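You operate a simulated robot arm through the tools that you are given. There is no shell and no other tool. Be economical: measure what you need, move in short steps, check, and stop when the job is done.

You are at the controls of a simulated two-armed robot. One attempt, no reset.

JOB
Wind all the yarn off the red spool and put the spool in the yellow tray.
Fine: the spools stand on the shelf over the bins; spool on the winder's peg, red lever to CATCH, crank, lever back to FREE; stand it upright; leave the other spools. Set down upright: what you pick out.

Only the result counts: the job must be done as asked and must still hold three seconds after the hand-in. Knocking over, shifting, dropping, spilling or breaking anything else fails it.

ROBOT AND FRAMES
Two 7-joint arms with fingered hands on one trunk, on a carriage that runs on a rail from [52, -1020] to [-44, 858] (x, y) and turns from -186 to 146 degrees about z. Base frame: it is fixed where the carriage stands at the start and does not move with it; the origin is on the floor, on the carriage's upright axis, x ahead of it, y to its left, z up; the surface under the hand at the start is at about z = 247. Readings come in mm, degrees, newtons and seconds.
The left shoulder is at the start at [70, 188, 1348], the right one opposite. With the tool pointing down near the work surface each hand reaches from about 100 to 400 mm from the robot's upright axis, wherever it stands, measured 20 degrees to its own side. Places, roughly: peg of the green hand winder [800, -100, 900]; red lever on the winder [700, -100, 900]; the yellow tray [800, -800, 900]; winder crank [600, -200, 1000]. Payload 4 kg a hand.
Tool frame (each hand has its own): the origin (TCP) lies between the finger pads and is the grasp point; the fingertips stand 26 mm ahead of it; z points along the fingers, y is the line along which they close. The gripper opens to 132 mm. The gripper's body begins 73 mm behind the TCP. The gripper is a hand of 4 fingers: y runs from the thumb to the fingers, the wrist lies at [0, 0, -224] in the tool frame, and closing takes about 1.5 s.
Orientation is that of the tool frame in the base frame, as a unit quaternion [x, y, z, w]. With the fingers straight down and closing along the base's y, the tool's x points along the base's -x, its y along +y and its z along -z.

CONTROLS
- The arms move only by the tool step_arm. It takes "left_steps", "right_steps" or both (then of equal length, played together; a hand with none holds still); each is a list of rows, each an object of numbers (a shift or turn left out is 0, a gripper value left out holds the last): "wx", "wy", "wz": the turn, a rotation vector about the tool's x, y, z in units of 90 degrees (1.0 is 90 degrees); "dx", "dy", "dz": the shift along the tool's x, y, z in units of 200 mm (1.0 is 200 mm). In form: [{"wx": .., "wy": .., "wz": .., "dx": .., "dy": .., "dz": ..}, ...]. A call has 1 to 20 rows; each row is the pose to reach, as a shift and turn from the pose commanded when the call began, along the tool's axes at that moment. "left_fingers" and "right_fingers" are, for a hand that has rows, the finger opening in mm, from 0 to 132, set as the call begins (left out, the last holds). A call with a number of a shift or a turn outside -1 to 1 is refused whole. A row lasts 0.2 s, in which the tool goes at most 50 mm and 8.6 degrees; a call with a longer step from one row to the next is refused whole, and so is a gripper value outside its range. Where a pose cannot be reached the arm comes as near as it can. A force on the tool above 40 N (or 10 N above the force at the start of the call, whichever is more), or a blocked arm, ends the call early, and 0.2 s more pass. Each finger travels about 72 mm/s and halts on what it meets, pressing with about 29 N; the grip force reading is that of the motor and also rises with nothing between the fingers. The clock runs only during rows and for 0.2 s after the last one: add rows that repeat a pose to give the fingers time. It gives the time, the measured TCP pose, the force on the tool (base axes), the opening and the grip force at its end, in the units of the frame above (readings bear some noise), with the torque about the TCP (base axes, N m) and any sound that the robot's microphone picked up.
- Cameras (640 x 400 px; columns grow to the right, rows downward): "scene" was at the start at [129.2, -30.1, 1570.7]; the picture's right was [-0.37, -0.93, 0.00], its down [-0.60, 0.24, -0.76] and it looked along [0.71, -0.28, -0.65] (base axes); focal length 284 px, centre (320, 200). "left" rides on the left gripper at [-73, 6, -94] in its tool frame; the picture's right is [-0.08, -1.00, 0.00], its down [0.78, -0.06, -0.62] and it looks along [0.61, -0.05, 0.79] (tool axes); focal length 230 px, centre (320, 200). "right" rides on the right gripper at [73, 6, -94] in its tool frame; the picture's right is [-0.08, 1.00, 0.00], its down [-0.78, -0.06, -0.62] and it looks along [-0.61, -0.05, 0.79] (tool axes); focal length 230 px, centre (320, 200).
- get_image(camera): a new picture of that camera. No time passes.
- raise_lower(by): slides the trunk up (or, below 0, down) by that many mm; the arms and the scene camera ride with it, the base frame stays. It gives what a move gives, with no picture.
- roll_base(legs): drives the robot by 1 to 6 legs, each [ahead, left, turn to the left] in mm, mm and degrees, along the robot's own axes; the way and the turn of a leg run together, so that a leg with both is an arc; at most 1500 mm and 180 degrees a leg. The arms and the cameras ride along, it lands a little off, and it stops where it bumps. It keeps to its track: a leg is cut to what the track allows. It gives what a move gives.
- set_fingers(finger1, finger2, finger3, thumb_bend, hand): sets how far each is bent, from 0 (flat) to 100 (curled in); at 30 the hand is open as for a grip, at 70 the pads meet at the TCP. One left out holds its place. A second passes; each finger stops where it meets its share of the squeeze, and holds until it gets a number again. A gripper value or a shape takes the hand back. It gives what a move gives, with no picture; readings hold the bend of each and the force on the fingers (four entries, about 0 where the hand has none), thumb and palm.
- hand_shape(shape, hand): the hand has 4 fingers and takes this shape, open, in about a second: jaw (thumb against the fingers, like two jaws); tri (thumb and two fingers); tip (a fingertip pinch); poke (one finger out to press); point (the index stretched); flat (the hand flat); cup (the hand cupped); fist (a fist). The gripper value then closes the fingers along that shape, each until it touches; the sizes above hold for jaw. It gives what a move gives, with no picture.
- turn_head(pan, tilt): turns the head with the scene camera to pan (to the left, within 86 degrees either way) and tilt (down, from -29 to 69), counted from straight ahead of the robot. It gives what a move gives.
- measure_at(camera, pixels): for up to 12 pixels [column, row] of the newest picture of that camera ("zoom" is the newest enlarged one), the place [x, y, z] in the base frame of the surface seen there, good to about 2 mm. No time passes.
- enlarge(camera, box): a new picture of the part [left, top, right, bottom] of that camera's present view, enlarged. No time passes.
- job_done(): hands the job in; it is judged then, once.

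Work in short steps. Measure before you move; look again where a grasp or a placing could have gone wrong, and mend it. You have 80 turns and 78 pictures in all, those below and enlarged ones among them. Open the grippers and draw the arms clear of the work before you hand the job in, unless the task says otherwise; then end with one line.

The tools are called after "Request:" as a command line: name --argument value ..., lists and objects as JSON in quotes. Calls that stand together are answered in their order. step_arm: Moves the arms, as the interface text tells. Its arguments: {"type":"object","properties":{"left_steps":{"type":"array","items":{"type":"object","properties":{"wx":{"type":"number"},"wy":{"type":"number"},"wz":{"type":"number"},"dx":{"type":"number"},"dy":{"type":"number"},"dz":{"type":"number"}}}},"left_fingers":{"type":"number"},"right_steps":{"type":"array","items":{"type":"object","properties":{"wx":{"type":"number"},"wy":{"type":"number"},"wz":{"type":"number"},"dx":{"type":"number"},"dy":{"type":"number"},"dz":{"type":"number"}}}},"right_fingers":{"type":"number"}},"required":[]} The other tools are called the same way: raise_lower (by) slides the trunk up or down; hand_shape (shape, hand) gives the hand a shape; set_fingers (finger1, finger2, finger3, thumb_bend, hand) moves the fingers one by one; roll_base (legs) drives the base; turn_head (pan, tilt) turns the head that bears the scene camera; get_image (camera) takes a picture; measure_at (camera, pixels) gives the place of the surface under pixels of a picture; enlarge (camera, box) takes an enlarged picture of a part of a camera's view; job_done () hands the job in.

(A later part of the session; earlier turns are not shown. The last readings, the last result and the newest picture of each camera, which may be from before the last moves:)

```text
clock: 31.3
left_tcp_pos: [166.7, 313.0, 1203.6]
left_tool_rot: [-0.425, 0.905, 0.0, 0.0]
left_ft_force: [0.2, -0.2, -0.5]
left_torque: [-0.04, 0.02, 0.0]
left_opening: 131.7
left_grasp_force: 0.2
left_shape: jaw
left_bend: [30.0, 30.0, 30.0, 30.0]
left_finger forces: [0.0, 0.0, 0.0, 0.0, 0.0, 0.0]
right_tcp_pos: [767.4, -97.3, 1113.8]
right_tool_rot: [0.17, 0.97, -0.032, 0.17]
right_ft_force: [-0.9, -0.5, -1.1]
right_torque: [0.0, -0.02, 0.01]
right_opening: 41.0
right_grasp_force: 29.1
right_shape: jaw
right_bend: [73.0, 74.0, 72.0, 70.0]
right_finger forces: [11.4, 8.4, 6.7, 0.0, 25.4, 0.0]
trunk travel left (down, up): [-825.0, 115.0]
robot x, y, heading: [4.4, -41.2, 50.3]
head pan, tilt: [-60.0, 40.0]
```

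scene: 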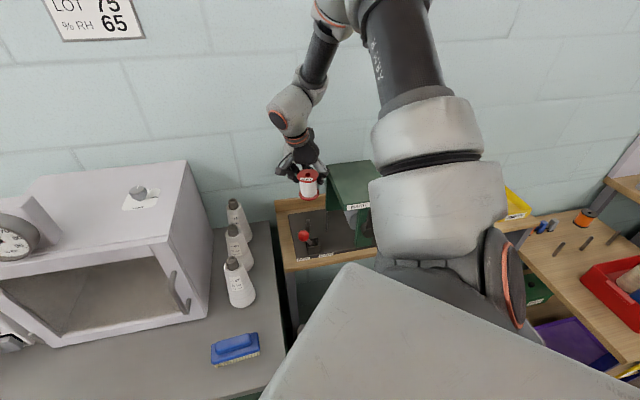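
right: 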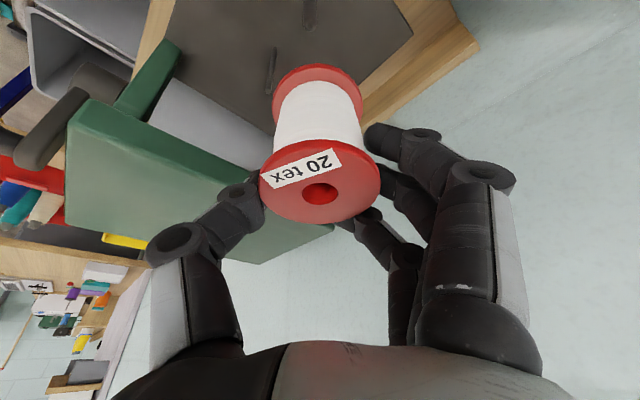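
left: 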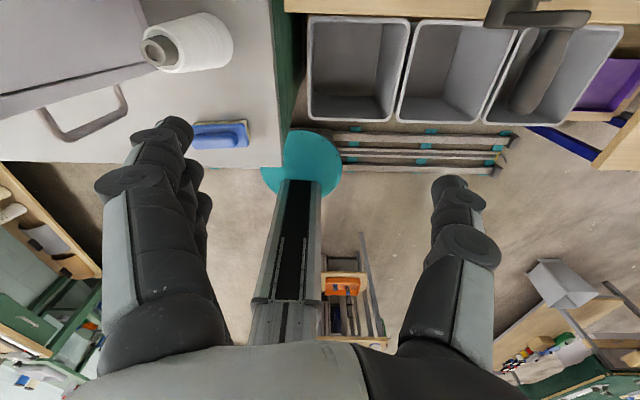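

Orientation is back to the 20° yaw; TCP (767,-97). Shift (−14,+10) mm to the peg axis.

Request:
step_arm --right_steps '[{"dx": 0.078, "dy": 0.0226, "dz": -0.0283}, {"dx": 0.078, "dy": 0.0226, "dz": -0.0283}, {"dx": 0.078, "dy": 0.0226, "dz": -0.0283}]'

Request:
get_image --camera "right"

Request:
enlarge --camera "scene" --box '[250, 150, 390, 265]'

```text
clock: 32.1
left_tcp_pos: [166.9, 312.9, 1204.6]
left_tool_rot: [-0.425, 0.905, 0.0, 0.0]
left_ft_force: [0.2, -0.2, -0.2]
left_torque: [-0.01, 0.03, 0.0]
left_opening: 131.7
left_grasp_force: 0.1
left_shape: jaw
left_bend: [30.0, 30.0, 30.0, 30.0]
left_finger forces: [0.0, 0.1, 0.0, 0.0, 0.0, 0.0]
right_tcp_pos: [755.6, -88.1, 1113.2]
right_tool_rot: [0.172, 0.97, -0.032, 0.17]
right_ft_force: [1.0, -1.0, 0.3]
right_torque: [-0.02, -0.03, 0.0]
right_opening: 40.9
right_grasp_force: 28.6
right_shape: jaw
right_bend: [73.0, 74.0, 72.0, 70.0]
right_finger forces: [11.5, 8.5, 6.7, 0.1, 25.4, 0.0]
trunk travel left (down, up): [-825.0, 115.0]
robot x, y, heading: [3.7, -43.3, 50.0]
head pan, tilt: [-60.0, 40.0]
```

```text
50 pictures are left
```

right: 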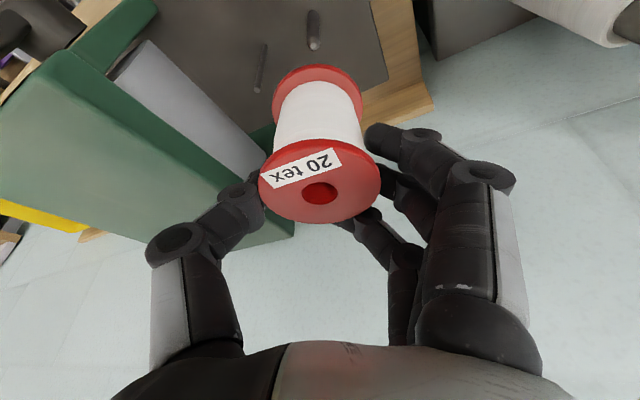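

```text
3.48 times, centred on (320, 208) of scene
```

zoom: 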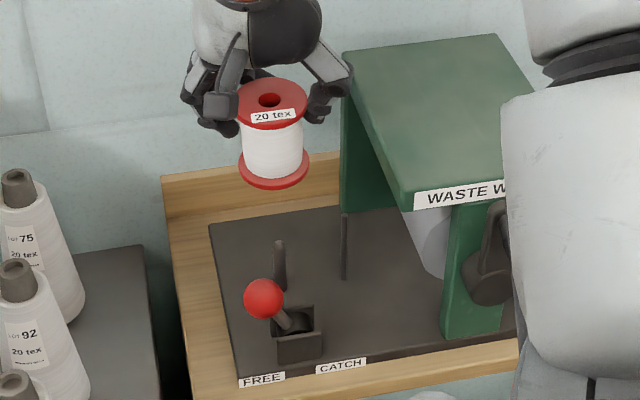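

Measure spool rim and peg with both cameras for alignment.

Request:
measure_at --camera "zoom" --pixels '[[239, 106], [305, 99], [274, 128], [267, 80], [241, 170], [308, 165], [275, 187], [278, 243], [281, 270], [264, 104], [274, 104]]'

Request:
measure_at --camera "right" --pixels '[[313, 45], [313, 25], [262, 186], [378, 180], [318, 220], [312, 143], [310, 188], [330, 188], [320, 182], [320, 200], [275, 95], [352, 90]]'

```text
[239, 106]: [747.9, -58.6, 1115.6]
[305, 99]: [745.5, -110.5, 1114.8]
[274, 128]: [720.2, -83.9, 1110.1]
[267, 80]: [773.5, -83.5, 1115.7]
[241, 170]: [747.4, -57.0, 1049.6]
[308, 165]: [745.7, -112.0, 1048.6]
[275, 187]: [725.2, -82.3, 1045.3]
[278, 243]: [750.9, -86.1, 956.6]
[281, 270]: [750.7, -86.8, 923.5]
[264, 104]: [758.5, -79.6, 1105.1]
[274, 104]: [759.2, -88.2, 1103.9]
```

```text
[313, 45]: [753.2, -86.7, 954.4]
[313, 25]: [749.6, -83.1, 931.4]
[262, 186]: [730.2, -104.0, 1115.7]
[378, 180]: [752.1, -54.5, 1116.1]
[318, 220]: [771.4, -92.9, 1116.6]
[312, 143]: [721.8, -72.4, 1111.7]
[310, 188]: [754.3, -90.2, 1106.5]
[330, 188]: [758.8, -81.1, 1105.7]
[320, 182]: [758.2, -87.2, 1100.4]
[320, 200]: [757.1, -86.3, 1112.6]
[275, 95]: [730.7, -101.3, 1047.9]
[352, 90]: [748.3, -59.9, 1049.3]
```

Spool axis ≈(749.5,-84.3), peg axis ≈(754,-86.5). I shift (+4.5,−2.3) and lower 72 mm to just above the peg top.

Request:
step_arm --right_steps '[{"dx": 0.025, "dy": -0.004, "dz": 0.1}, {"dx": 0.06, "dy": -0.004, "dz": 0.22}, {"dx": 0.0995, "dy": -0.004, "dz": 0.346}, {"dx": 0.0995, "dy": -0.004, "dz": 0.346}, {"dx": 0.0995, "dy": -0.004, "dz": 0.346}]'

Request:
get_image --camera "right"

Request:
enlarge --camera "scene" --box '[260, 170, 360, 245]'

```text
clock: 33.3
left_tcp_pos: [165.7, 312.0, 1203.6]
left_tool_rot: [-0.425, 0.905, 0.0, 0.001]
left_ft_force: [-0.1, -0.1, 0.7]
left_torque: [0.02, 0.0, -0.04]
left_opening: 131.8
left_grasp_force: 0.1
left_shape: jaw
left_bend: [30.0, 30.0, 30.0, 30.0]
left_finger forces: [0.0, 0.0, 0.0, 0.0, 0.1, 0.1]
right_tcp_pos: [759.6, -89.0, 1042.7]
right_tool_rot: [0.172, 0.97, -0.033, 0.171]
right_ft_force: [0.3, 1.4, -0.7]
right_torque: [0.0, 0.01, -0.01]
right_opening: 40.8
right_grasp_force: 29.1
right_shape: jaw
right_bend: [73.0, 74.0, 72.0, 70.0]
right_finger forces: [11.7, 8.6, 6.6, 0.0, 25.2, 0.0]
trunk travel left (down, up): [-825.0, 115.0]
robot x, y, heading: [4.1, -42.6, 50.3]
head pan, tilt: [-60.0, 40.0]
```

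```text
48 pictures are left
```

right: 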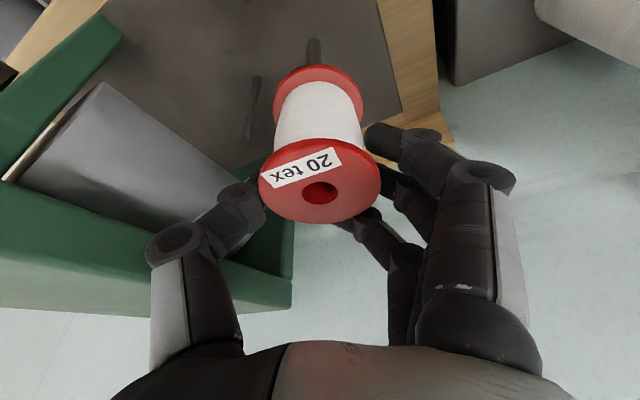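

```text
5.33 times, centred on (310, 208) of scene
```

zoom: 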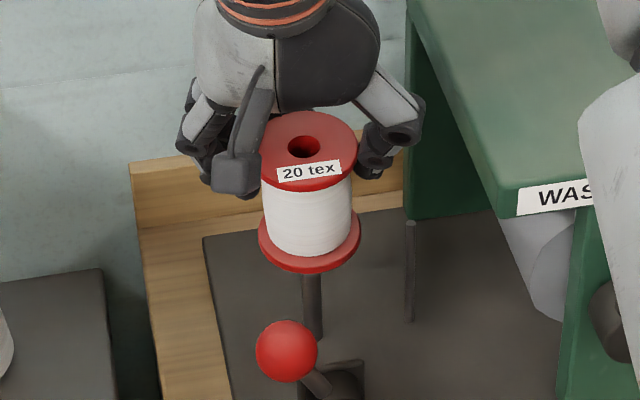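

Peg at (312,300) lines up with the flange centre (310) in the scene zoom. Measure again for the depth direction.

Request:
measure_at --camera "zoom" --pixels '[[262, 145], [356, 145], [308, 190], [304, 112], [260, 238], [360, 235], [310, 272], [312, 290], [312, 320], [304, 146]]'

Request:
measure_at --camera "right" --pixels '[[314, 55], [314, 42], [262, 186], [378, 180], [318, 220], [312, 143], [276, 95], [361, 95], [310, 66], [320, 186]]'

```text
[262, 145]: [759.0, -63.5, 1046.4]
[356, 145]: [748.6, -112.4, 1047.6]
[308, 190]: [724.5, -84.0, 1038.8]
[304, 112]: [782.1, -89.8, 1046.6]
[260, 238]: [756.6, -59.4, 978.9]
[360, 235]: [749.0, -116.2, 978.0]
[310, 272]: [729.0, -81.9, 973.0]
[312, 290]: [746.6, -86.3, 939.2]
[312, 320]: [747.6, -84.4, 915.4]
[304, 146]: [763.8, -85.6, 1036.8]
```

```text
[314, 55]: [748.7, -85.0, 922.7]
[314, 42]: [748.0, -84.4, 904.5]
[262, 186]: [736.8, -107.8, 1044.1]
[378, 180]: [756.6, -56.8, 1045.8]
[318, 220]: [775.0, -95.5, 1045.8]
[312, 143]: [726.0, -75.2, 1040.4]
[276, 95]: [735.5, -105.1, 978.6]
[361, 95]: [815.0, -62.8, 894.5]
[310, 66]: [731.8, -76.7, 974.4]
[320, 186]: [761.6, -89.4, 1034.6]
```

Spool centre ≈(755,-87.3) vs peg ≈(753,-86): nudge (−2.5,+1.2), then lower 28 mm slowly watching the force.

Request:
step_arm --right_steps '[{"dx": 0.013, "dy": 0.001, "dz": -0.005}, {"dx": 0.013, "dy": 0.001, "dz": -0.005}, {"dx": 0.022, "dy": 0.001, "dz": 0.02}, {"dx": 0.031, "dy": 0.001, "dz": 0.044}, {"dx": 0.04, "dy": 0.001, "dz": 0.068}, {"dx": 0.05, "dy": 0.001, "dz": 0.098}, {"dx": 0.06, "dy": 0.001, "dz": 0.126}]'

Request:
enlarge --camera "scene" --box '[260, 170, 360, 245]'

```text
clock: 34.9
left_tcp_pos: [165.8, 312.3, 1203.1]
left_tool_rot: [-0.425, 0.905, 0.0, 0.0]
left_ft_force: [-0.3, 0.7, -0.3]
left_torque: [0.02, -0.03, 0.01]
left_opening: 131.7
left_grasp_force: 0.0
left_shape: jaw
left_bend: [30.0, 30.0, 30.0, 30.0]
left_finger forces: [0.0, 0.0, 0.1, 0.1, 0.1, 0.1]
right_tcp_pos: [756.8, -88.7, 1013.0]
right_tool_rot: [0.172, 0.97, -0.032, 0.17]
right_ft_force: [-0.1, 0.0, 0.0]
right_torque: [-0.02, -0.04, 0.02]
right_opening: 40.9
right_grasp_force: 28.9
right_shape: jaw
right_bend: [73.0, 74.0, 72.0, 70.0]
right_finger forces: [11.8, 8.6, 6.6, 0.0, 25.2, 0.0]
trunk travel left (down, up): [-825.0, 115.0]
robot x, y, heading: [1.3, -43.0, 50.2]
head pan, tilt: [-60.0, 40.0]
```

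```text
5.33 times, centred on (310, 208) of scene
```

zoom: 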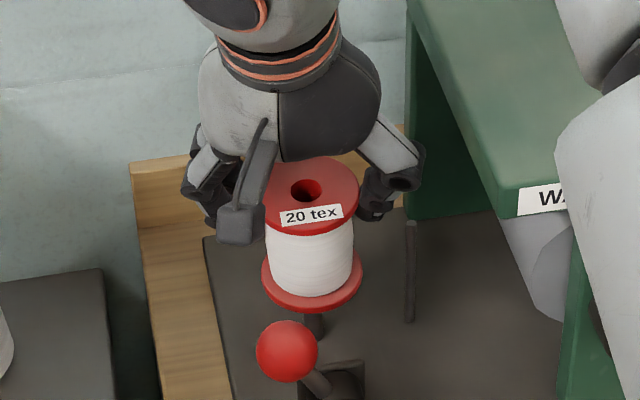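

No force with the hole some 15 mm over the peg: it is entering. Check the wrist camera box at (240,235) against the lever ball (287,350) before lowering further.

Request:
measure_at --camera "zoom" --pixels '[[240, 238], [222, 225], [260, 225], [287, 325], [287, 350], [265, 350], [312, 330], [308, 305], [210, 170], [400, 180], [375, 210]]'

```text
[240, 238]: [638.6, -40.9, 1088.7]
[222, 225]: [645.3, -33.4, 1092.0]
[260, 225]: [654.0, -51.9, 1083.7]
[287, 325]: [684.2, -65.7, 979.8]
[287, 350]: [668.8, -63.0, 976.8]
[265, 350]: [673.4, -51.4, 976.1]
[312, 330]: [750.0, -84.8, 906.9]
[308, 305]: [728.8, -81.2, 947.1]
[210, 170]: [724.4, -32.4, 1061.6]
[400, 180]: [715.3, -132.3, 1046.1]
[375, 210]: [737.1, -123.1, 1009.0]
```

Plenty of clearance (box z≈1083 → 1036, ball top ≈993). Lower the remaining ~46 mm in small rows.

Request:
step_arm --right_steps '[{"dx": 0.013, "dz": 0.037}, {"dx": 0.027, "dz": 0.073}, {"dx": 0.04, "dz": 0.11}, {"dx": 0.053, "dz": 0.147}, {"dx": 0.067, "dz": 0.184}, {"dx": 0.078, "dz": 0.214}, {"dx": 0.078, "dz": 0.214}]'

Request:
enlarge --camera "scene" --box '[260, 170, 360, 245]'

Request:
get_image --camera "right"

```text
clock: 36.5
left_tcp_pos: [165.7, 312.9, 1203.0]
left_tool_rot: [-0.425, 0.905, 0.0, 0.0]
left_ft_force: [-0.5, -0.1, 0.6]
left_torque: [-0.01, 0.0, -0.01]
left_opening: 131.8
left_grasp_force: 0.0
left_shape: jaw
left_bend: [30.0, 30.0, 30.0, 30.0]
left_finger forces: [0.1, 0.0, 0.0, 0.0, 0.0, 0.0]
right_tcp_pos: [756.8, -89.4, 966.8]
right_tool_rot: [0.171, 0.97, -0.031, 0.17]
right_ft_force: [0.4, -0.9, 1.4]
right_torque: [0.01, 0.0, 0.02]
right_opening: 40.9
right_grasp_force: 29.1
right_shape: jaw
right_bend: [73.0, 74.0, 72.0, 70.0]
right_finger forces: [12.0, 8.8, 6.9, 0.0, 25.5, 0.0]
trunk travel left (down, up): [-825.0, 115.0]
robot x, y, heading: [-1.3, -43.0, 50.1]
head pan, tilt: [-60.0, 40.0]
```

```text
5.33 times, centred on (310, 208) of scene
```

zoom: 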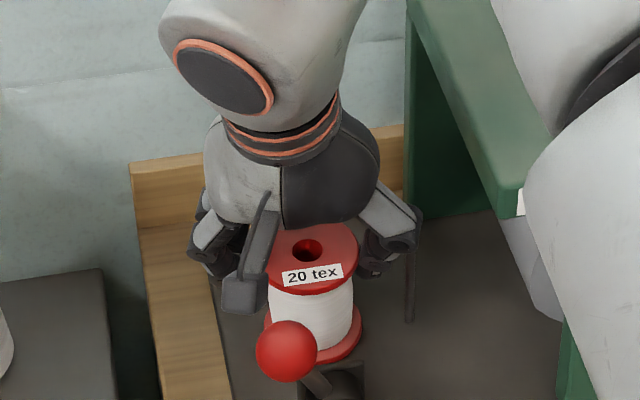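

```text
44 pictures are left
```

right: 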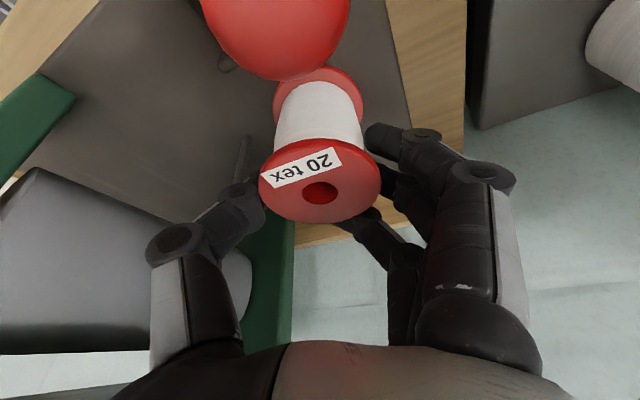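

Nearly seated; lower 5 mm more in 1.5 mm rows to feel contact, and measure the spool's top.

Request:
step_arm --right_steps '[{"dx": 0.0026, "dz": 0.007}, {"dx": 0.005, "dz": 0.014}, {"dx": 0.0075, "dz": 0.021}]'

Request:
measure_at --camera "zoom" --pixels '[[300, 235], [345, 245], [320, 265], [250, 340]]'

```text
clock: 37.3
left_tcp_pos: [164.1, 311.9, 1203.7]
left_tool_rot: [-0.425, 0.905, 0.0, 0.0]
left_ft_force: [0.0, -0.1, -0.1]
left_torque: [-0.02, -0.02, -0.01]
left_opening: 131.9
left_grasp_force: 0.1
left_shape: jaw
left_bend: [30.0, 30.0, 30.0, 30.0]
left_finger forces: [0.0, 0.1, 0.1, 0.0, 0.0, 0.1]
right_tcp_pos: [756.0, -89.1, 964.7]
right_tool_rot: [0.171, 0.97, -0.032, 0.171]
right_ft_force: [2.6, -1.9, 11.1]
right_torque: [0.13, 0.13, -0.01]
right_opening: 41.0
right_grasp_force: 28.5
right_shape: jaw
right_bend: [74.0, 74.0, 72.0, 71.0]
right_finger forces: [14.2, 9.4, 10.8, 0.1, 27.9, 0.1]
trunk travel left (down, up): [-825.0, 115.0]
robot x, y, heading: [6.9, -38.7, 50.2]
head pan, tilt: [-60.0, 40.0]
```

```text
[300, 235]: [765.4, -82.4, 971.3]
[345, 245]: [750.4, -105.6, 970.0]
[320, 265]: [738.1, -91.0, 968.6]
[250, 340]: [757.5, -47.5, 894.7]
```

11 N upward: seated (top 970, plate 895). Open to 70 and lift away along base z 140 mm.

Request:
step_arm --right_steps '[{}, {}, {}, {}]' --right_fingers 70

Request:
step_arm --right_steps '[{"dx": -0.017, "dz": -0.047}, {"dx": -0.05, "dz": -0.14}, {"dx": -0.119, "dz": -0.328}, {"dx": -0.187, "dz": -0.516}, {"dx": -0.256, "dz": -0.704}]'

Request:
enlarge --camera "scene" --box '[250, 170, 390, 275]'

```text
clock: 38.3
left_tcp_pos: [166.9, 313.4, 1202.9]
left_tool_rot: [-0.425, 0.905, 0.0, 0.0]
left_ft_force: [0.0, -0.2, 0.8]
left_torque: [0.0, -0.04, 0.06]
left_opening: 131.7
left_grasp_force: 0.1
left_shape: jaw
left_bend: [30.0, 30.0, 30.0, 30.0]
left_finger forces: [0.0, 0.0, 0.0, 0.0, 0.1, 0.0]
right_tcp_pos: [757.7, -89.4, 962.5]
right_tool_rot: [0.171, 0.97, -0.032, 0.169]
right_ft_force: [0.5, 0.5, 0.0]
right_torque: [0.0, 0.01, -0.01]
right_opening: 69.0
right_grasp_force: 0.0
right_shape: jaw
right_bend: [72.0, 72.0, 72.0, 70.0]
right_finger forces: [0.1, 0.0, 0.0, 0.0, 0.1, 0.0]
trunk travel left (down, up): [-825.0, 115.0]
robot x, y, heading: [1.5, -42.8, 50.3]
head pan, tilt: [-60.0, 40.0]
```

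```text
clock: 39.5
left_tcp_pos: [165.3, 311.3, 1204.1]
left_tool_rot: [-0.425, 0.905, 0.001, 0.0]
left_ft_force: [0.3, 0.1, 0.0]
left_torque: [-0.01, -0.02, 0.0]
left_opening: 131.8
left_grasp_force: 0.0
left_shape: jaw
left_bend: [30.0, 30.0, 30.0, 30.0]
left_finger forces: [0.0, 0.0, 0.1, 0.0, 0.0, 0.0]
right_tcp_pos: [756.1, -90.3, 1114.1]
right_tool_rot: [0.171, 0.97, -0.032, 0.17]
right_ft_force: [-0.2, -0.5, -0.4]
right_torque: [0.02, -0.01, -0.01]
right_opening: 69.2
right_grasp_force: 0.0
right_shape: jaw
right_bend: [72.0, 72.0, 72.0, 70.0]
right_finger forces: [0.0, 0.1, 0.0, 0.0, 0.0, 0.0]
trunk travel left (down, up): [-825.0, 115.0]
robot x, y, heading: [2.7, -40.6, 50.7]
head pan, tilt: [-60.0, 40.0]
```

```text
3.81 times, centred on (320, 222) of scene
```

zoom: 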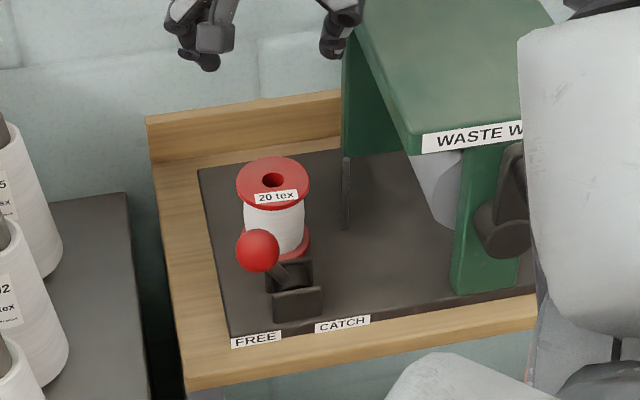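

The spool sits on the peg. Next the lever: ball at (669,-63,976). I move above it, squaring the yaw, opening 76.

Request:
step_arm --right_steps '[{"dx": 0.13, "dy": -0.006, "dz": 0.025, "wx": -0.019, "wz": -0.052}, {"dx": 0.26, "dy": -0.012, "dz": 0.05, "wx": -0.038, "wz": -0.104}, {"dx": 0.39, "dy": -0.018, "dz": 0.075, "wx": -0.057, "wz": -0.156}, {"dx": 0.519, "dy": -0.025, "dz": 0.0985, "wx": -0.076, "wz": -0.208}, {"dx": 0.519, "dy": -0.025, "dz": 0.0985, "wx": -0.076, "wz": -0.208}]' --right_fingers 76

Request:
get_image --camera "right"

```text
clock: 40.7
left_tcp_pos: [166.0, 313.6, 1202.8]
left_tool_rot: [-0.425, 0.905, 0.0, 0.0]
left_ft_force: [0.3, 0.1, 0.6]
left_torque: [0.01, 0.01, 0.01]
left_opening: 131.8
left_grasp_force: 0.0
left_shape: jaw
left_bend: [30.0, 30.0, 30.0, 30.0]
left_finger forces: [0.1, 0.1, 0.0, 0.1, 0.1, 0.1]
right_tcp_pos: [688.8, -64.5, 1069.2]
right_tool_rot: [-0.001, 0.986, 0.0, 0.166]
right_ft_force: [0.2, -0.2, -0.1]
right_torque: [0.02, -0.03, -0.02]
right_opening: 75.3
right_grasp_force: 0.0
right_shape: jaw
right_bend: [72.0, 72.0, 72.0, 70.0]
right_finger forces: [0.0, 0.1, 0.0, 0.0, 0.0, 0.1]
right hand out of reach, approached as far as the arm can: row 3, 4, 5
trunk travel left (down, up): [-825.0, 115.0]
robot x, y, heading: [1.6, -41.7, 50.3]
head pan, tilt: [-60.0, 40.0]
```

```text
42 pictures are left
```

right: 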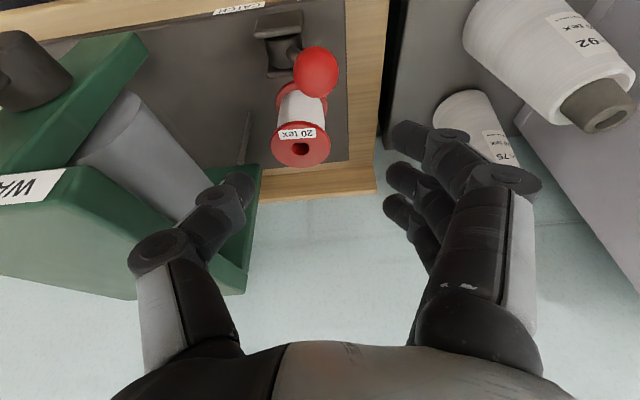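

The arm's too folded at this heading. I raise the trunk 100, turn back to heading ≈15° and shift +80 in y, so the right shoulder is farther from the lever and crank.

Request:
raise_lower --by 110

Request:
roll_base --legs '[[0, 0, -35], [20, 80, 0]]'

Request:
turn_head --pan -30 --tilt 42

Request:
get_image --camera "scene"

```text
clock: 42.1
left_tcp_pos: [166.3, 312.5, 1312.7]
left_tool_rot: [-0.426, 0.905, 0.0, -0.001]
left_ft_force: [0.4, -0.4, -0.1]
left_torque: [0.0, -0.02, -0.05]
left_opening: 131.5
left_grasp_force: 0.0
left_shape: jaw
left_bend: [30.0, 30.0, 30.0, 30.0]
left_finger forces: [0.0, 0.1, 0.1, 0.0, 0.0, 0.1]
right_tcp_pos: [687.4, -65.3, 1178.1]
right_tool_rot: [-0.001, 0.986, 0.001, 0.166]
right_ft_force: [-0.1, -0.2, -0.2]
right_torque: [-0.02, -0.01, 0.02]
right_opening: 75.2
right_grasp_force: 0.0
right_shape: jaw
right_bend: [72.0, 72.0, 72.0, 70.0]
right_finger forces: [0.1, 0.1, 0.0, 0.1, 0.0, 0.1]
trunk travel left (down, up): [-935.0, 5.0]
robot x, y, heading: [1.3, -44.3, 50.4]
head pan, tilt: [-60.0, 40.0]
```

```text
clock: 44.8
left_tcp_pos: [335.6, 226.3, 1314.5]
left_tool_rot: [-0.131, 0.991, 0.004, 0.001]
left_ft_force: [0.6, 0.1, -0.7]
left_torque: [0.04, -0.01, 0.0]
left_opening: 131.8
left_grasp_force: 0.0
left_shape: jaw
left_bend: [30.0, 30.0, 30.0, 30.0]
left_finger forces: [0.1, 0.0, 0.0, 0.1, 0.0, 0.0]
right_tcp_pos: [544.3, -381.7, 1174.6]
right_tool_rot: [0.299, 0.94, -0.047, 0.157]
right_ft_force: [-0.6, -0.1, -0.5]
right_torque: [0.04, 0.0, 0.04]
right_opening: 75.3
right_grasp_force: 0.1
right_shape: jaw
right_bend: [72.0, 72.0, 72.0, 70.0]
right_finger forces: [0.1, 0.0, 0.0, 0.0, 0.1, 0.1]
trunk travel left (down, up): [-935.0, 5.0]
robot x, y, heading: [-3.3, 41.3, 15.2]
head pan, tilt: [-60.0, 40.0]
```

```text
clock: 45.8
left_tcp_pos: [334.0, 237.8, 1312.5]
left_tool_rot: [-0.133, 0.991, 0.0, 0.001]
left_ft_force: [0.3, 1.4, -0.2]
left_torque: [-0.01, -0.02, 0.0]
left_opening: 132.0
left_grasp_force: 0.1
left_shape: jaw
left_bend: [30.0, 30.0, 30.0, 30.0]
left_finger forces: [0.0, 0.0, 0.0, 0.0, 0.0, 0.0]
right_tcp_pos: [543.8, -371.6, 1178.9]
right_tool_rot: [0.297, 0.94, -0.051, 0.159]
right_ft_force: [1.0, 0.1, 0.1]
right_torque: [0.0, -0.04, 0.0]
right_opening: 75.4
right_grasp_force: 0.0
right_shape: jaw
right_bend: [72.0, 72.0, 72.0, 70.0]
right_finger forces: [0.0, 0.0, 0.0, 0.0, 0.0, 0.0]
trunk travel left (down, up): [-935.0, 5.0]
robot x, y, heading: [-0.6, 42.8, 15.1]
head pan, tilt: [-30.0, 42.0]
```

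```text
41 pictures are left
```

scene: 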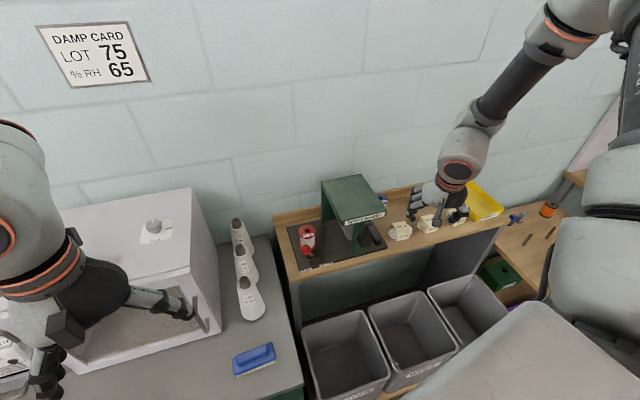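

Move the right hand over to the lever in two legs at safe height (roof 1081), straightening the yaw, then the tilt.

Request:
step_arm --right_steps '[{"dx": 0.035, "dy": 0.157, "dz": -0.012, "wx": -0.0256, "wz": -0.0734}, {"dx": 0.07, "dy": 0.314, "dz": -0.025, "wx": -0.0512, "wz": -0.1468}, {"dx": 0.105, "dy": 0.472, "dz": -0.037, "wx": -0.0768, "wz": -0.22}, {"dx": 0.14, "dy": 0.629, "dz": -0.05, "wx": -0.1024, "wz": -0.2936}, {"dx": 0.175, "dy": 0.786, "dz": -0.062, "wx": -0.128, "wz": -0.367}]'

Request:
step_arm --right_steps '[{"dx": -0.09, "dy": 0.158, "dz": 0.04, "wy": 0.043}, {"dx": -0.12, "dy": 0.316, "dz": 0.09, "wy": 0.086}, {"dx": -0.15, "dy": 0.474, "dz": 0.16, "wy": 0.129}, {"dx": -0.18, "dy": 0.632, "dz": 0.27, "wy": 0.172}, {"dx": -0.208, "dy": 0.79, "dz": 0.39, "wy": 0.213}, {"dx": -0.208, "dy": 0.79, "dz": 0.39, "wy": 0.213}]'

Request:
get_image --camera "right"

Request:
enlarge --camera "scene" --box '[260, 160, 420, 280]'

```text
clock: 47.0
left_tcp_pos: [334.6, 235.3, 1312.6]
left_tool_rot: [-0.132, 0.991, 0.0, 0.001]
left_ft_force: [0.6, 0.5, -0.3]
left_torque: [-0.01, 0.0, 0.0]
left_opening: 131.7
left_grasp_force: 0.0
left_shape: jaw
left_bend: [30.0, 30.0, 30.0, 30.0]
left_finger forces: [0.0, 0.0, 0.0, 0.0, 0.0, 0.0]
right_tcp_pos: [607.5, -224.2, 1178.0]
right_tool_rot: [0.0, 0.986, 0.0, 0.166]
right_ft_force: [-0.4, 0.4, 0.0]
right_torque: [0.0, -0.02, 0.01]
right_opening: 75.2
right_grasp_force: 0.1
right_shape: jaw
right_bend: [72.0, 72.0, 72.0, 70.0]
right_finger forces: [0.0, 0.1, 0.1, 0.0, 0.0, 0.0]
trunk travel left (down, up): [-935.0, 5.0]
robot x, y, heading: [1.5, 43.4, 15.0]
head pan, tilt: [-30.0, 42.0]
```

```text
clock: 48.4
left_tcp_pos: [333.9, 234.8, 1314.0]
left_tool_rot: [-0.131, 0.991, 0.0, 0.0]
left_ft_force: [-0.1, 0.5, 0.1]
left_torque: [0.02, 0.0, 0.01]
left_opening: 132.0
left_grasp_force: 0.0
left_shape: jaw
left_bend: [30.0, 30.0, 30.0, 30.0]
left_finger forces: [0.0, 0.0, 0.0, 0.1, 0.0, 0.0]
right_tcp_pos: [649.9, -90.6, 1143.3]
right_tool_rot: [0.002, 1.0, 0.001, 0.0]
right_ft_force: [0.0, -0.3, -0.4]
right_torque: [-0.02, -0.03, 0.01]
right_opening: 75.6
right_grasp_force: 0.0
right_shape: jaw
right_bend: [72.0, 72.0, 72.0, 70.0]
right_finger forces: [0.0, 0.0, 0.0, 0.1, 0.0, 0.1]
right hand out of reach, approached as far as the arm can: row 5, 6
trunk travel left (down, up): [-935.0, 5.0]
robot x, y, heading: [0.4, 43.8, 15.2]
head pan, tilt: [-30.0, 42.0]
```

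```text
40 pictures are left
```

right: 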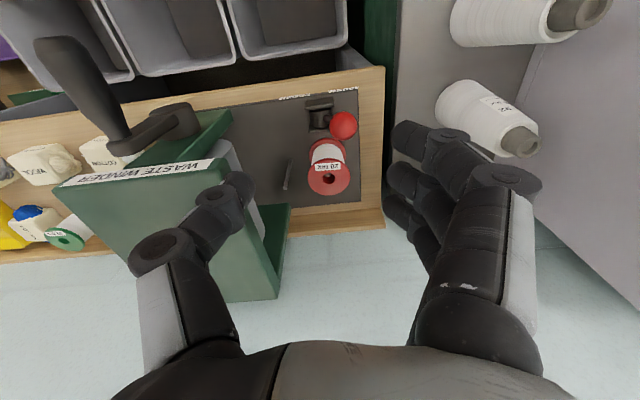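

```text
3.33 times, centred on (340, 220) of scene
```

zoom: 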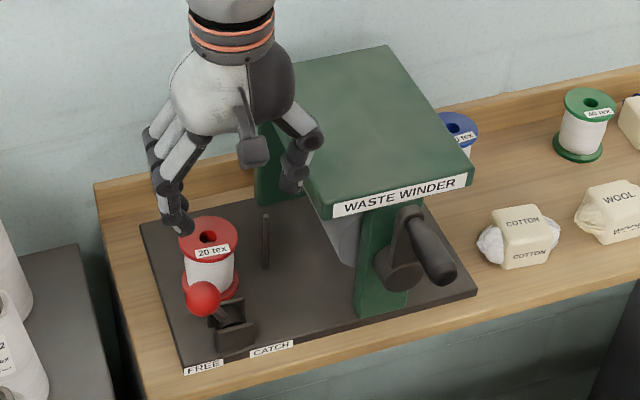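

Posture limit again with TCP (650,-91,1143); the wrist should be lower relative to the trunk. I roll +35 in y to bring the thumb clear of the roof and lower the trunk 80.

Request:
roll_base --legs '[[9, 34, 0]]'

Request:
raise_lower --by -80

Request:
step_arm --right_steps '[{"dx": -0.05, "dy": -0.02}, {"dx": -0.1, "dy": -0.04}, {"dx": -0.1, "dy": -0.04}]'

```text
clock: 49.2
left_tcp_pos: [335.1, 261.2, 1315.0]
left_tool_rot: [-0.13, 0.991, 0.004, 0.001]
left_ft_force: [0.2, -0.4, -0.1]
left_torque: [0.09, 0.03, 0.01]
left_opening: 131.8
left_grasp_force: 0.0
left_shape: jaw
left_bend: [30.0, 30.0, 30.0, 30.0]
left_finger forces: [0.1, 0.0, 0.1, 0.0, 0.1, 0.0]
right_tcp_pos: [650.6, -65.2, 1141.3]
right_tool_rot: [0.003, 1.0, 0.004, -0.001]
right_ft_force: [0.1, -1.0, -0.8]
right_torque: [0.1, -0.01, 0.03]
right_opening: 75.3
right_grasp_force: 0.0
right_shape: jaw
right_bend: [72.0, 72.0, 72.0, 70.0]
right_finger forces: [0.0, 0.0, 0.0, 0.0, 0.0, 0.0]
trunk travel left (down, up): [-935.0, 5.0]
robot x, y, heading: [-4.0, 77.5, 15.0]
head pan, tilt: [-30.0, 42.0]
```

```text
clock: 50.4
left_tcp_pos: [332.5, 268.1, 1233.7]
left_tool_rot: [-0.13, 0.992, 0.0, 0.0]
left_ft_force: [0.2, -0.5, 0.4]
left_torque: [0.04, 0.0, 0.01]
left_opening: 131.8
left_grasp_force: 0.1
left_shape: jaw
left_bend: [30.0, 30.0, 30.0, 30.0]
left_finger forces: [0.1, 0.0, 0.0, 0.0, 0.1, 0.1]
right_tcp_pos: [648.7, -57.0, 1062.6]
right_tool_rot: [0.002, 1.0, 0.001, 0.0]
right_ft_force: [0.1, -0.1, -0.6]
right_torque: [0.01, 0.03, -0.03]
right_opening: 75.6
right_grasp_force: 0.2
right_shape: jaw
right_bend: [72.0, 72.0, 72.0, 70.0]
right_finger forces: [0.0, 0.0, 0.0, 0.1, 0.1, 0.0]
trunk travel left (down, up): [-855.0, 85.0]
robot x, y, heading: [-2.2, 81.8, 15.2]
head pan, tilt: [-30.0, 42.0]
```

```text
clock: 51.2
left_tcp_pos: [332.7, 269.4, 1233.4]
left_tool_rot: [-0.131, 0.991, 0.0, -0.001]
left_ft_force: [-1.0, -0.5, 0.6]
left_torque: [0.0, -0.02, -0.01]
left_opening: 131.9
left_grasp_force: 0.1
left_shape: jaw
left_bend: [30.0, 30.0, 30.0, 30.0]
left_finger forces: [0.1, 0.1, 0.0, 0.0, 0.1, 0.0]
right_tcp_pos: [666.2, -68.9, 1065.2]
right_tool_rot: [0.003, 1.0, 0.002, 0.001]
right_ft_force: [-0.3, 0.8, 0.3]
right_torque: [0.01, 0.01, 0.01]
right_opening: 75.4
right_grasp_force: 0.1
right_shape: jaw
right_bend: [72.0, 72.0, 72.0, 70.0]
right_finger forces: [0.0, 0.0, 0.0, 0.0, 0.0, 0.0]
right hand out of reach, approached as far as the arm can: row 2, 3
trunk travel left (down, up): [-855.0, 85.0]
robot x, y, heading: [-4.3, 76.3, 15.2]
head pan, tilt: [-30.0, 42.0]
```

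TCP (666,-69,1065), straddling the ball (669,-63) between thumb and fingers. Lower the trunk 83 so the finger pads come level with the ball.

Request:
raise_lower --by -83

Request:
enlarge --camera "scene" --box '[260, 130, 420, 250]'

Request:
get_image --camera "right"

```text
clock: 52.4
left_tcp_pos: [333.0, 270.2, 1150.2]
left_tool_rot: [-0.131, 0.991, 0.001, -0.001]
left_ft_force: [-0.5, 0.2, 0.0]
left_torque: [-0.01, 0.02, 0.01]
left_opening: 131.9
left_grasp_force: 0.1
left_shape: jaw
left_bend: [30.0, 30.0, 30.0, 30.0]
left_finger forces: [0.0, 0.1, 0.0, 0.0, 0.1, 0.1]
right_tcp_pos: [667.2, -68.1, 983.1]
right_tool_rot: [0.002, 1.0, 0.001, 0.0]
right_ft_force: [0.3, 0.7, 0.3]
right_torque: [-0.02, -0.01, -0.02]
right_opening: 75.4
right_grasp_force: 0.1
right_shape: jaw
right_bend: [72.0, 72.0, 72.0, 70.0]
right_finger forces: [0.1, 0.1, 0.1, 0.0, 0.0, 0.1]
trunk travel left (down, up): [-772.0, 168.0]
robot x, y, heading: [-4.9, 75.1, 15.1]
head pan, tilt: [-30.0, 42.0]
```

```text
3.33 times, centred on (340, 190) of scene
```

zoom: 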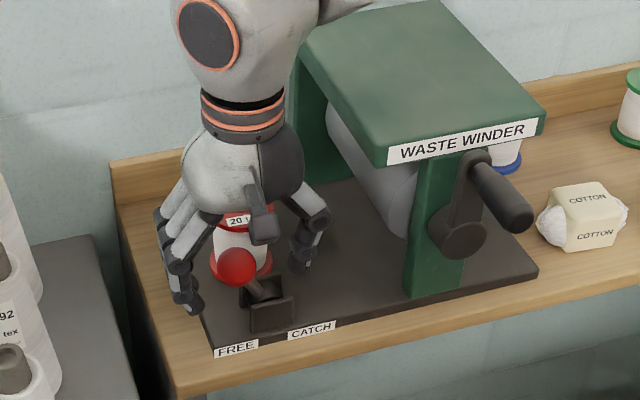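

```text
37 pictures are left
```

right: 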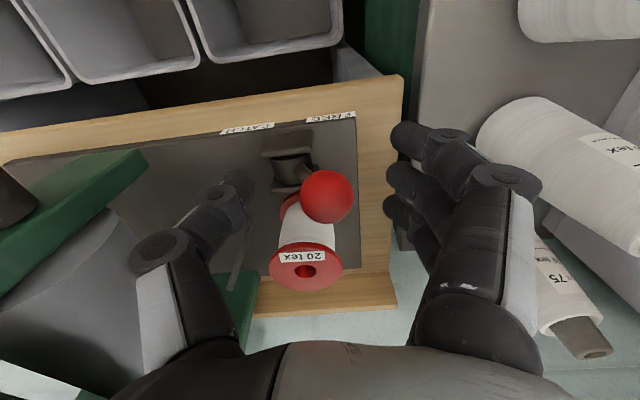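

The ball lies between thumb and fingers. Narrow to 46 mm loosely around it (centred y −64), so the hand stays clear of the roof corner, then push −y.

Request:
step_arm --right_steps '[{"dx": 0.02, "dy": 0.02}, {"dx": 0.02, "dy": 0.02}, {"dx": 0.02, "dy": 0.02}, {"dx": 0.02, "dy": 0.02}]' --right_fingers 46

Request:
step_arm --right_steps '[{"dy": -0.05}, {"dy": -0.1}, {"dy": -0.15}, {"dy": -0.2}, {"dy": -0.24}, {"dy": -0.24}]'

Request:
enlarge --camera "scene" --box '[260, 130, 420, 250]'

```text
clock: 53.4
left_tcp_pos: [334.1, 271.3, 1150.4]
left_tool_rot: [-0.131, 0.991, -0.001, 0.0]
left_ft_force: [-0.5, 1.0, -0.8]
left_torque: [-0.03, 0.0, -0.02]
left_opening: 131.8
left_grasp_force: 0.1
left_shape: jaw
left_bend: [30.0, 30.0, 30.0, 30.0]
left_finger forces: [0.0, 0.0, 0.1, 0.1, 0.1, 0.0]
right_tcp_pos: [663.5, -63.1, 982.5]
right_tool_rot: [0.003, 1.0, 0.002, 0.001]
right_ft_force: [0.6, -0.1, 0.6]
right_torque: [0.0, -0.03, 0.01]
right_opening: 46.4
right_grasp_force: 0.2
right_shape: jaw
right_bend: [73.0, 73.0, 73.0, 70.0]
right_finger forces: [0.0, 0.0, 0.0, 0.0, 0.0, 0.0]
trunk travel left (down, up): [-772.0, 168.0]
robot x, y, heading: [-2.1, 80.6, 15.1]
head pan, tilt: [-30.0, 42.0]
```

```text
clock: 54.8
left_tcp_pos: [332.6, 270.5, 1151.1]
left_tool_rot: [-0.131, 0.991, -0.001, 0.001]
left_ft_force: [-0.2, 0.3, -0.8]
left_torque: [0.0, -0.03, 0.0]
left_opening: 132.0
left_grasp_force: 0.2
left_shape: jaw
left_bend: [30.0, 30.0, 30.0, 30.0]
left_finger forces: [0.1, 0.1, 0.0, 0.0, 0.0, 0.0]
right_tcp_pos: [662.9, -112.1, 982.5]
right_tool_rot: [0.003, 1.0, 0.0, 0.0]
right_ft_force: [0.4, 0.3, -0.8]
right_torque: [-0.03, 0.01, 0.06]
right_opening: 47.1
right_grasp_force: 0.0
right_shape: jaw
right_bend: [73.0, 73.0, 73.0, 70.0]
right_finger forces: [0.1, 0.1, 1.2, 0.0, 0.0, 0.1]
trunk travel left (down, up): [-772.0, 168.0]
robot x, y, heading: [-1.9, 76.3, 15.2]
head pan, tilt: [-30.0, 42.0]
```

```text
3.33 times, centred on (340, 190) of scene
```

zoom: 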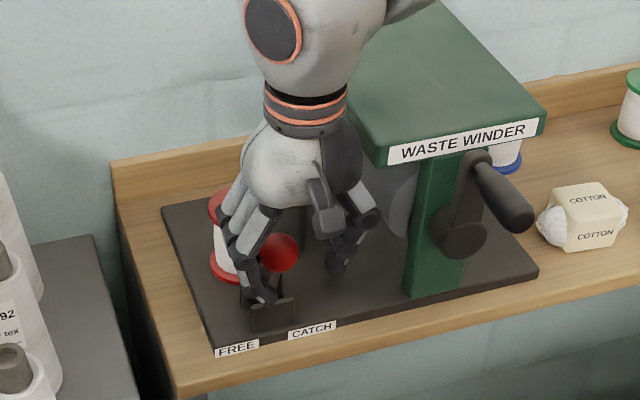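

Ball now at (281,252); measure where it is and push a bit more.

Request:
measure_at --camera "zoom" --pixels '[[283, 250], [290, 245], [275, 310], [255, 345], [310, 328], [375, 215], [345, 205]]'

Request:
step_arm --right_steps '[{"dy": -0.04}, {"dy": -0.08}, {"dy": -0.08}]'

Request:
enlarge --camera "scene" --box '[260, 130, 420, 250]'

```text
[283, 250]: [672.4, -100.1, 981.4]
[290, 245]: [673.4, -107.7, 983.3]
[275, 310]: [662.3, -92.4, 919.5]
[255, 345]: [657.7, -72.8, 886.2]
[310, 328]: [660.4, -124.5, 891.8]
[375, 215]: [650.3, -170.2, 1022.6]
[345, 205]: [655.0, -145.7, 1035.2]
```

```text
clock: 55.6
left_tcp_pos: [333.6, 271.6, 1150.1]
left_tool_rot: [-0.131, 0.991, -0.001, 0.0]
left_ft_force: [0.5, 0.3, 0.1]
left_torque: [0.0, -0.02, -0.01]
left_opening: 131.5
left_grasp_force: 0.0
left_shape: jaw
left_bend: [30.0, 30.0, 30.0, 30.0]
left_finger forces: [0.1, 0.0, 0.0, 0.0, 0.1, 0.1]
right_tcp_pos: [662.1, -127.3, 982.1]
right_tool_rot: [0.002, 1.0, 0.001, 0.0]
right_ft_force: [-1.9, 7.7, -3.4]
right_torque: [-0.31, -0.14, -0.05]
right_opening: 46.1
right_grasp_force: 0.0
right_shape: jaw
right_bend: [73.0, 73.0, 73.0, 70.0]
right_finger forces: [0.0, 0.0, 0.9, 0.0, 7.8, 0.0]
trunk travel left (down, up): [-772.0, 168.0]
robot x, y, heading: [-3.8, 78.1, 14.9]
head pan, tilt: [-30.0, 42.0]
```

```text
3.33 times, centred on (340, 190) of scene
```

zoom: 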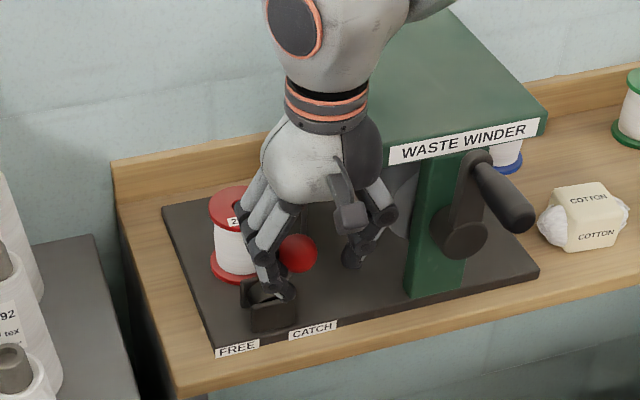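

The thumb now presses 7.8 N, probably against the winder's side; stop pushing. Measure the ball's new place.

Request:
measure_at --camera "zoom" --pixels '[[298, 252], [305, 248], [300, 260], [390, 215], [355, 260]]'

Request:
step_arm --right_steps '[{"dy": 0.04}, {"dy": 0.08}, {"dy": 0.08}]' --right_fingers 70

Request:
enlarge --camera "scene" --box '[260, 130, 420, 250]'

```text
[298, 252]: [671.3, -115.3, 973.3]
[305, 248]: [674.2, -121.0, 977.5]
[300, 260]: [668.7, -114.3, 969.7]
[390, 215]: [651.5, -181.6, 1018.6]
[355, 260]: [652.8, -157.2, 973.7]
```

```text
clock: 56.4
left_tcp_pos: [334.2, 269.0, 1151.1]
left_tool_rot: [-0.131, 0.991, 0.0, 0.0]
left_ft_force: [-0.6, 0.2, -0.4]
left_torque: [0.02, 0.01, -0.03]
left_opening: 131.8
left_grasp_force: 0.1
left_shape: jaw
left_bend: [30.0, 30.0, 30.0, 30.0]
left_finger forces: [0.0, 0.0, 0.0, 0.1, 0.0, 0.1]
right_tcp_pos: [663.2, -113.5, 981.1]
right_tool_rot: [0.003, 1.0, 0.001, 0.001]
right_ft_force: [0.7, -0.3, 0.3]
right_torque: [-0.04, 0.01, 0.01]
right_opening: 68.8
right_grasp_force: 0.0
right_shape: jaw
right_bend: [72.0, 72.0, 72.0, 70.0]
right_finger forces: [0.0, 0.0, 0.0, 0.0, 0.0, 0.1]
trunk travel left (down, up): [-772.0, 168.0]
robot x, y, heading: [-1.8, 76.3, 15.3]
head pan, tilt: [-30.0, 42.0]
```

```text
3.33 times, centred on (340, 190) of scene
```

zoom: 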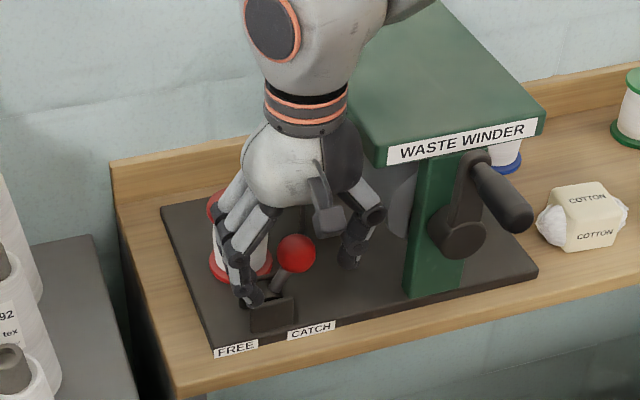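

Ball is at y≈−117, mirrored from FREE: lever at CATCH. I withdraw toward the robot (−x 60), then rise by the arm.

Request:
step_arm --right_steps '[{"dx": 0.1}, {"dx": 0.2}, {"dx": 0.3}, {"dx": 0.4}, {"dx": 0.4, "dz": -0.2}, {"dx": 0.4, "dz": -0.4}]'

Request:
enlarge --camera "scene" --box '[280, 120, 440, 240]'

```text
clock: 57.8
left_tcp_pos: [332.1, 269.9, 1151.4]
left_tool_rot: [-0.131, 0.991, 0.0, 0.002]
left_ft_force: [0.4, -0.6, 0.0]
left_torque: [0.0, -0.03, 0.01]
left_opening: 131.8
left_grasp_force: 0.1
left_shape: jaw
left_bend: [30.0, 30.0, 30.0, 30.0]
left_finger forces: [0.1, 0.0, 0.0, 0.1, 0.1, 0.0]
right_tcp_pos: [579.9, -111.8, 1062.5]
right_tool_rot: [0.004, 1.0, 0.001, 0.001]
right_ft_force: [-0.5, 0.4, 0.2]
right_torque: [-0.01, 0.0, -0.02]
right_opening: 69.4
right_grasp_force: 0.2
right_shape: jaw
right_bend: [72.0, 72.0, 72.0, 70.0]
right_finger forces: [0.0, 0.1, 0.1, 0.0, 0.0, 0.0]
trunk travel left (down, up): [-772.0, 168.0]
robot x, y, heading: [-3.2, 76.6, 15.0]
head pan, tilt: [-30.0, 42.0]
```

```text
3.33 times, centred on (360, 180) of scene
```

zoom: 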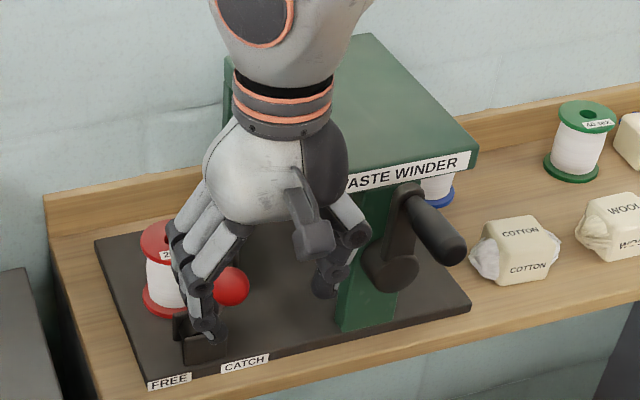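

Now measure the crank hub (388,275), arm top (408,195) and handle end (455,250).

Request:
measure_at --camera "zoom" --pixels '[[388, 275], [375, 265], [408, 280], [400, 230], [408, 190], [420, 215], [435, 232], [452, 248], [460, 250], [440, 215], [425, 240], [350, 290]]'

```text
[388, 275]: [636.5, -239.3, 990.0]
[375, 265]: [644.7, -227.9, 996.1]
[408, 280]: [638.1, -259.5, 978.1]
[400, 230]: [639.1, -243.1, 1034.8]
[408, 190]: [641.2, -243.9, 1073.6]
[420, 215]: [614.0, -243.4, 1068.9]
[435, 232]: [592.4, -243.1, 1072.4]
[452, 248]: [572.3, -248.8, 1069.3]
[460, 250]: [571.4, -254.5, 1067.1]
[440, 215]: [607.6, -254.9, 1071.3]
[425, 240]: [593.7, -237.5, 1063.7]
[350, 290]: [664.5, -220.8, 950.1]
```

Handle: axis along x from x 635 to 570, centre ≈(y −246, z 1060); hub axis ≈(−244, 992), radius ≈68. I come over the handle tool-down with 70 mm opening: up, across, down.

Request:
step_arm --right_steps '[{"dz": -0.2}, {"dz": -0.4}, {"dx": -0.03, "dy": -0.22, "dz": -0.4}, {"dx": -0.06, "dy": -0.44, "dz": -0.4}, {"dx": -0.08, "dy": -0.67, "dz": -0.4}, {"dx": -0.08, "dy": -0.67, "dz": -0.4}, {"dx": -0.08, "dy": -0.67, "dz": -0.2}, {"dx": -0.08, "dy": -0.67, "dz": 0.0}, {"dx": -0.08, "dy": -0.67, "dz": 0.0}]'

Request:
get_image --camera "right"

Request:
enlarge --camera "scene" --box '[280, 120, 440, 240]'

```text
clock: 59.8
left_tcp_pos: [333.4, 270.5, 1150.5]
left_tool_rot: [-0.131, 0.991, 0.0, 0.001]
left_ft_force: [-0.5, 0.4, 0.3]
left_torque: [0.0, 0.0, 0.0]
left_opening: 131.7
left_grasp_force: 0.0
left_shape: jaw
left_bend: [30.0, 30.0, 30.0, 30.0]
left_finger forces: [0.0, 0.0, 0.0, 0.0, 0.0, 0.0]
right_tcp_pos: [599.2, -247.5, 1061.5]
right_tool_rot: [0.002, 1.0, 0.001, 0.001]
right_ft_force: [0.8, 0.4, 0.5]
right_torque: [0.03, 0.0, -0.01]
right_opening: 69.4
right_grasp_force: 0.1
right_shape: jaw
right_bend: [72.0, 72.0, 72.0, 70.0]
right_finger forces: [0.0, 0.1, 0.0, 0.0, 0.0, 0.0]
trunk travel left (down, up): [-772.0, 168.0]
robot x, y, heading: [-1.3, 75.6, 14.7]
head pan, tilt: [-30.0, 42.0]
```

```text
32 pictures are left
```

right: 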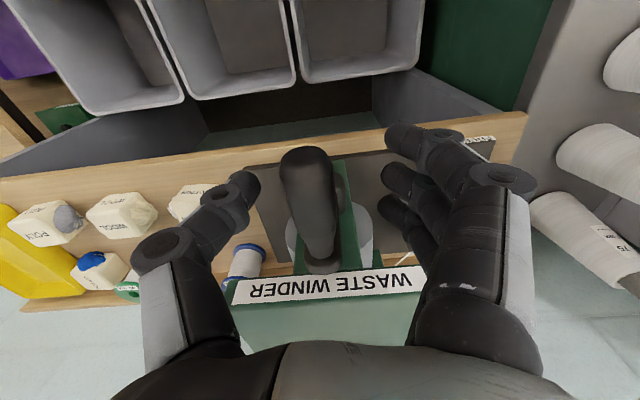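

```text
3.33 times, centred on (360, 180) of scene
```

zoom: 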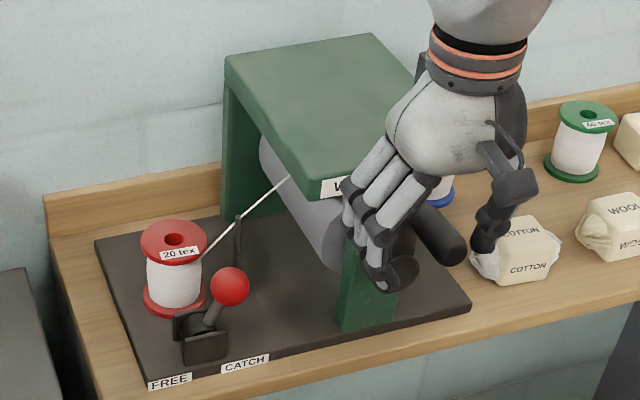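

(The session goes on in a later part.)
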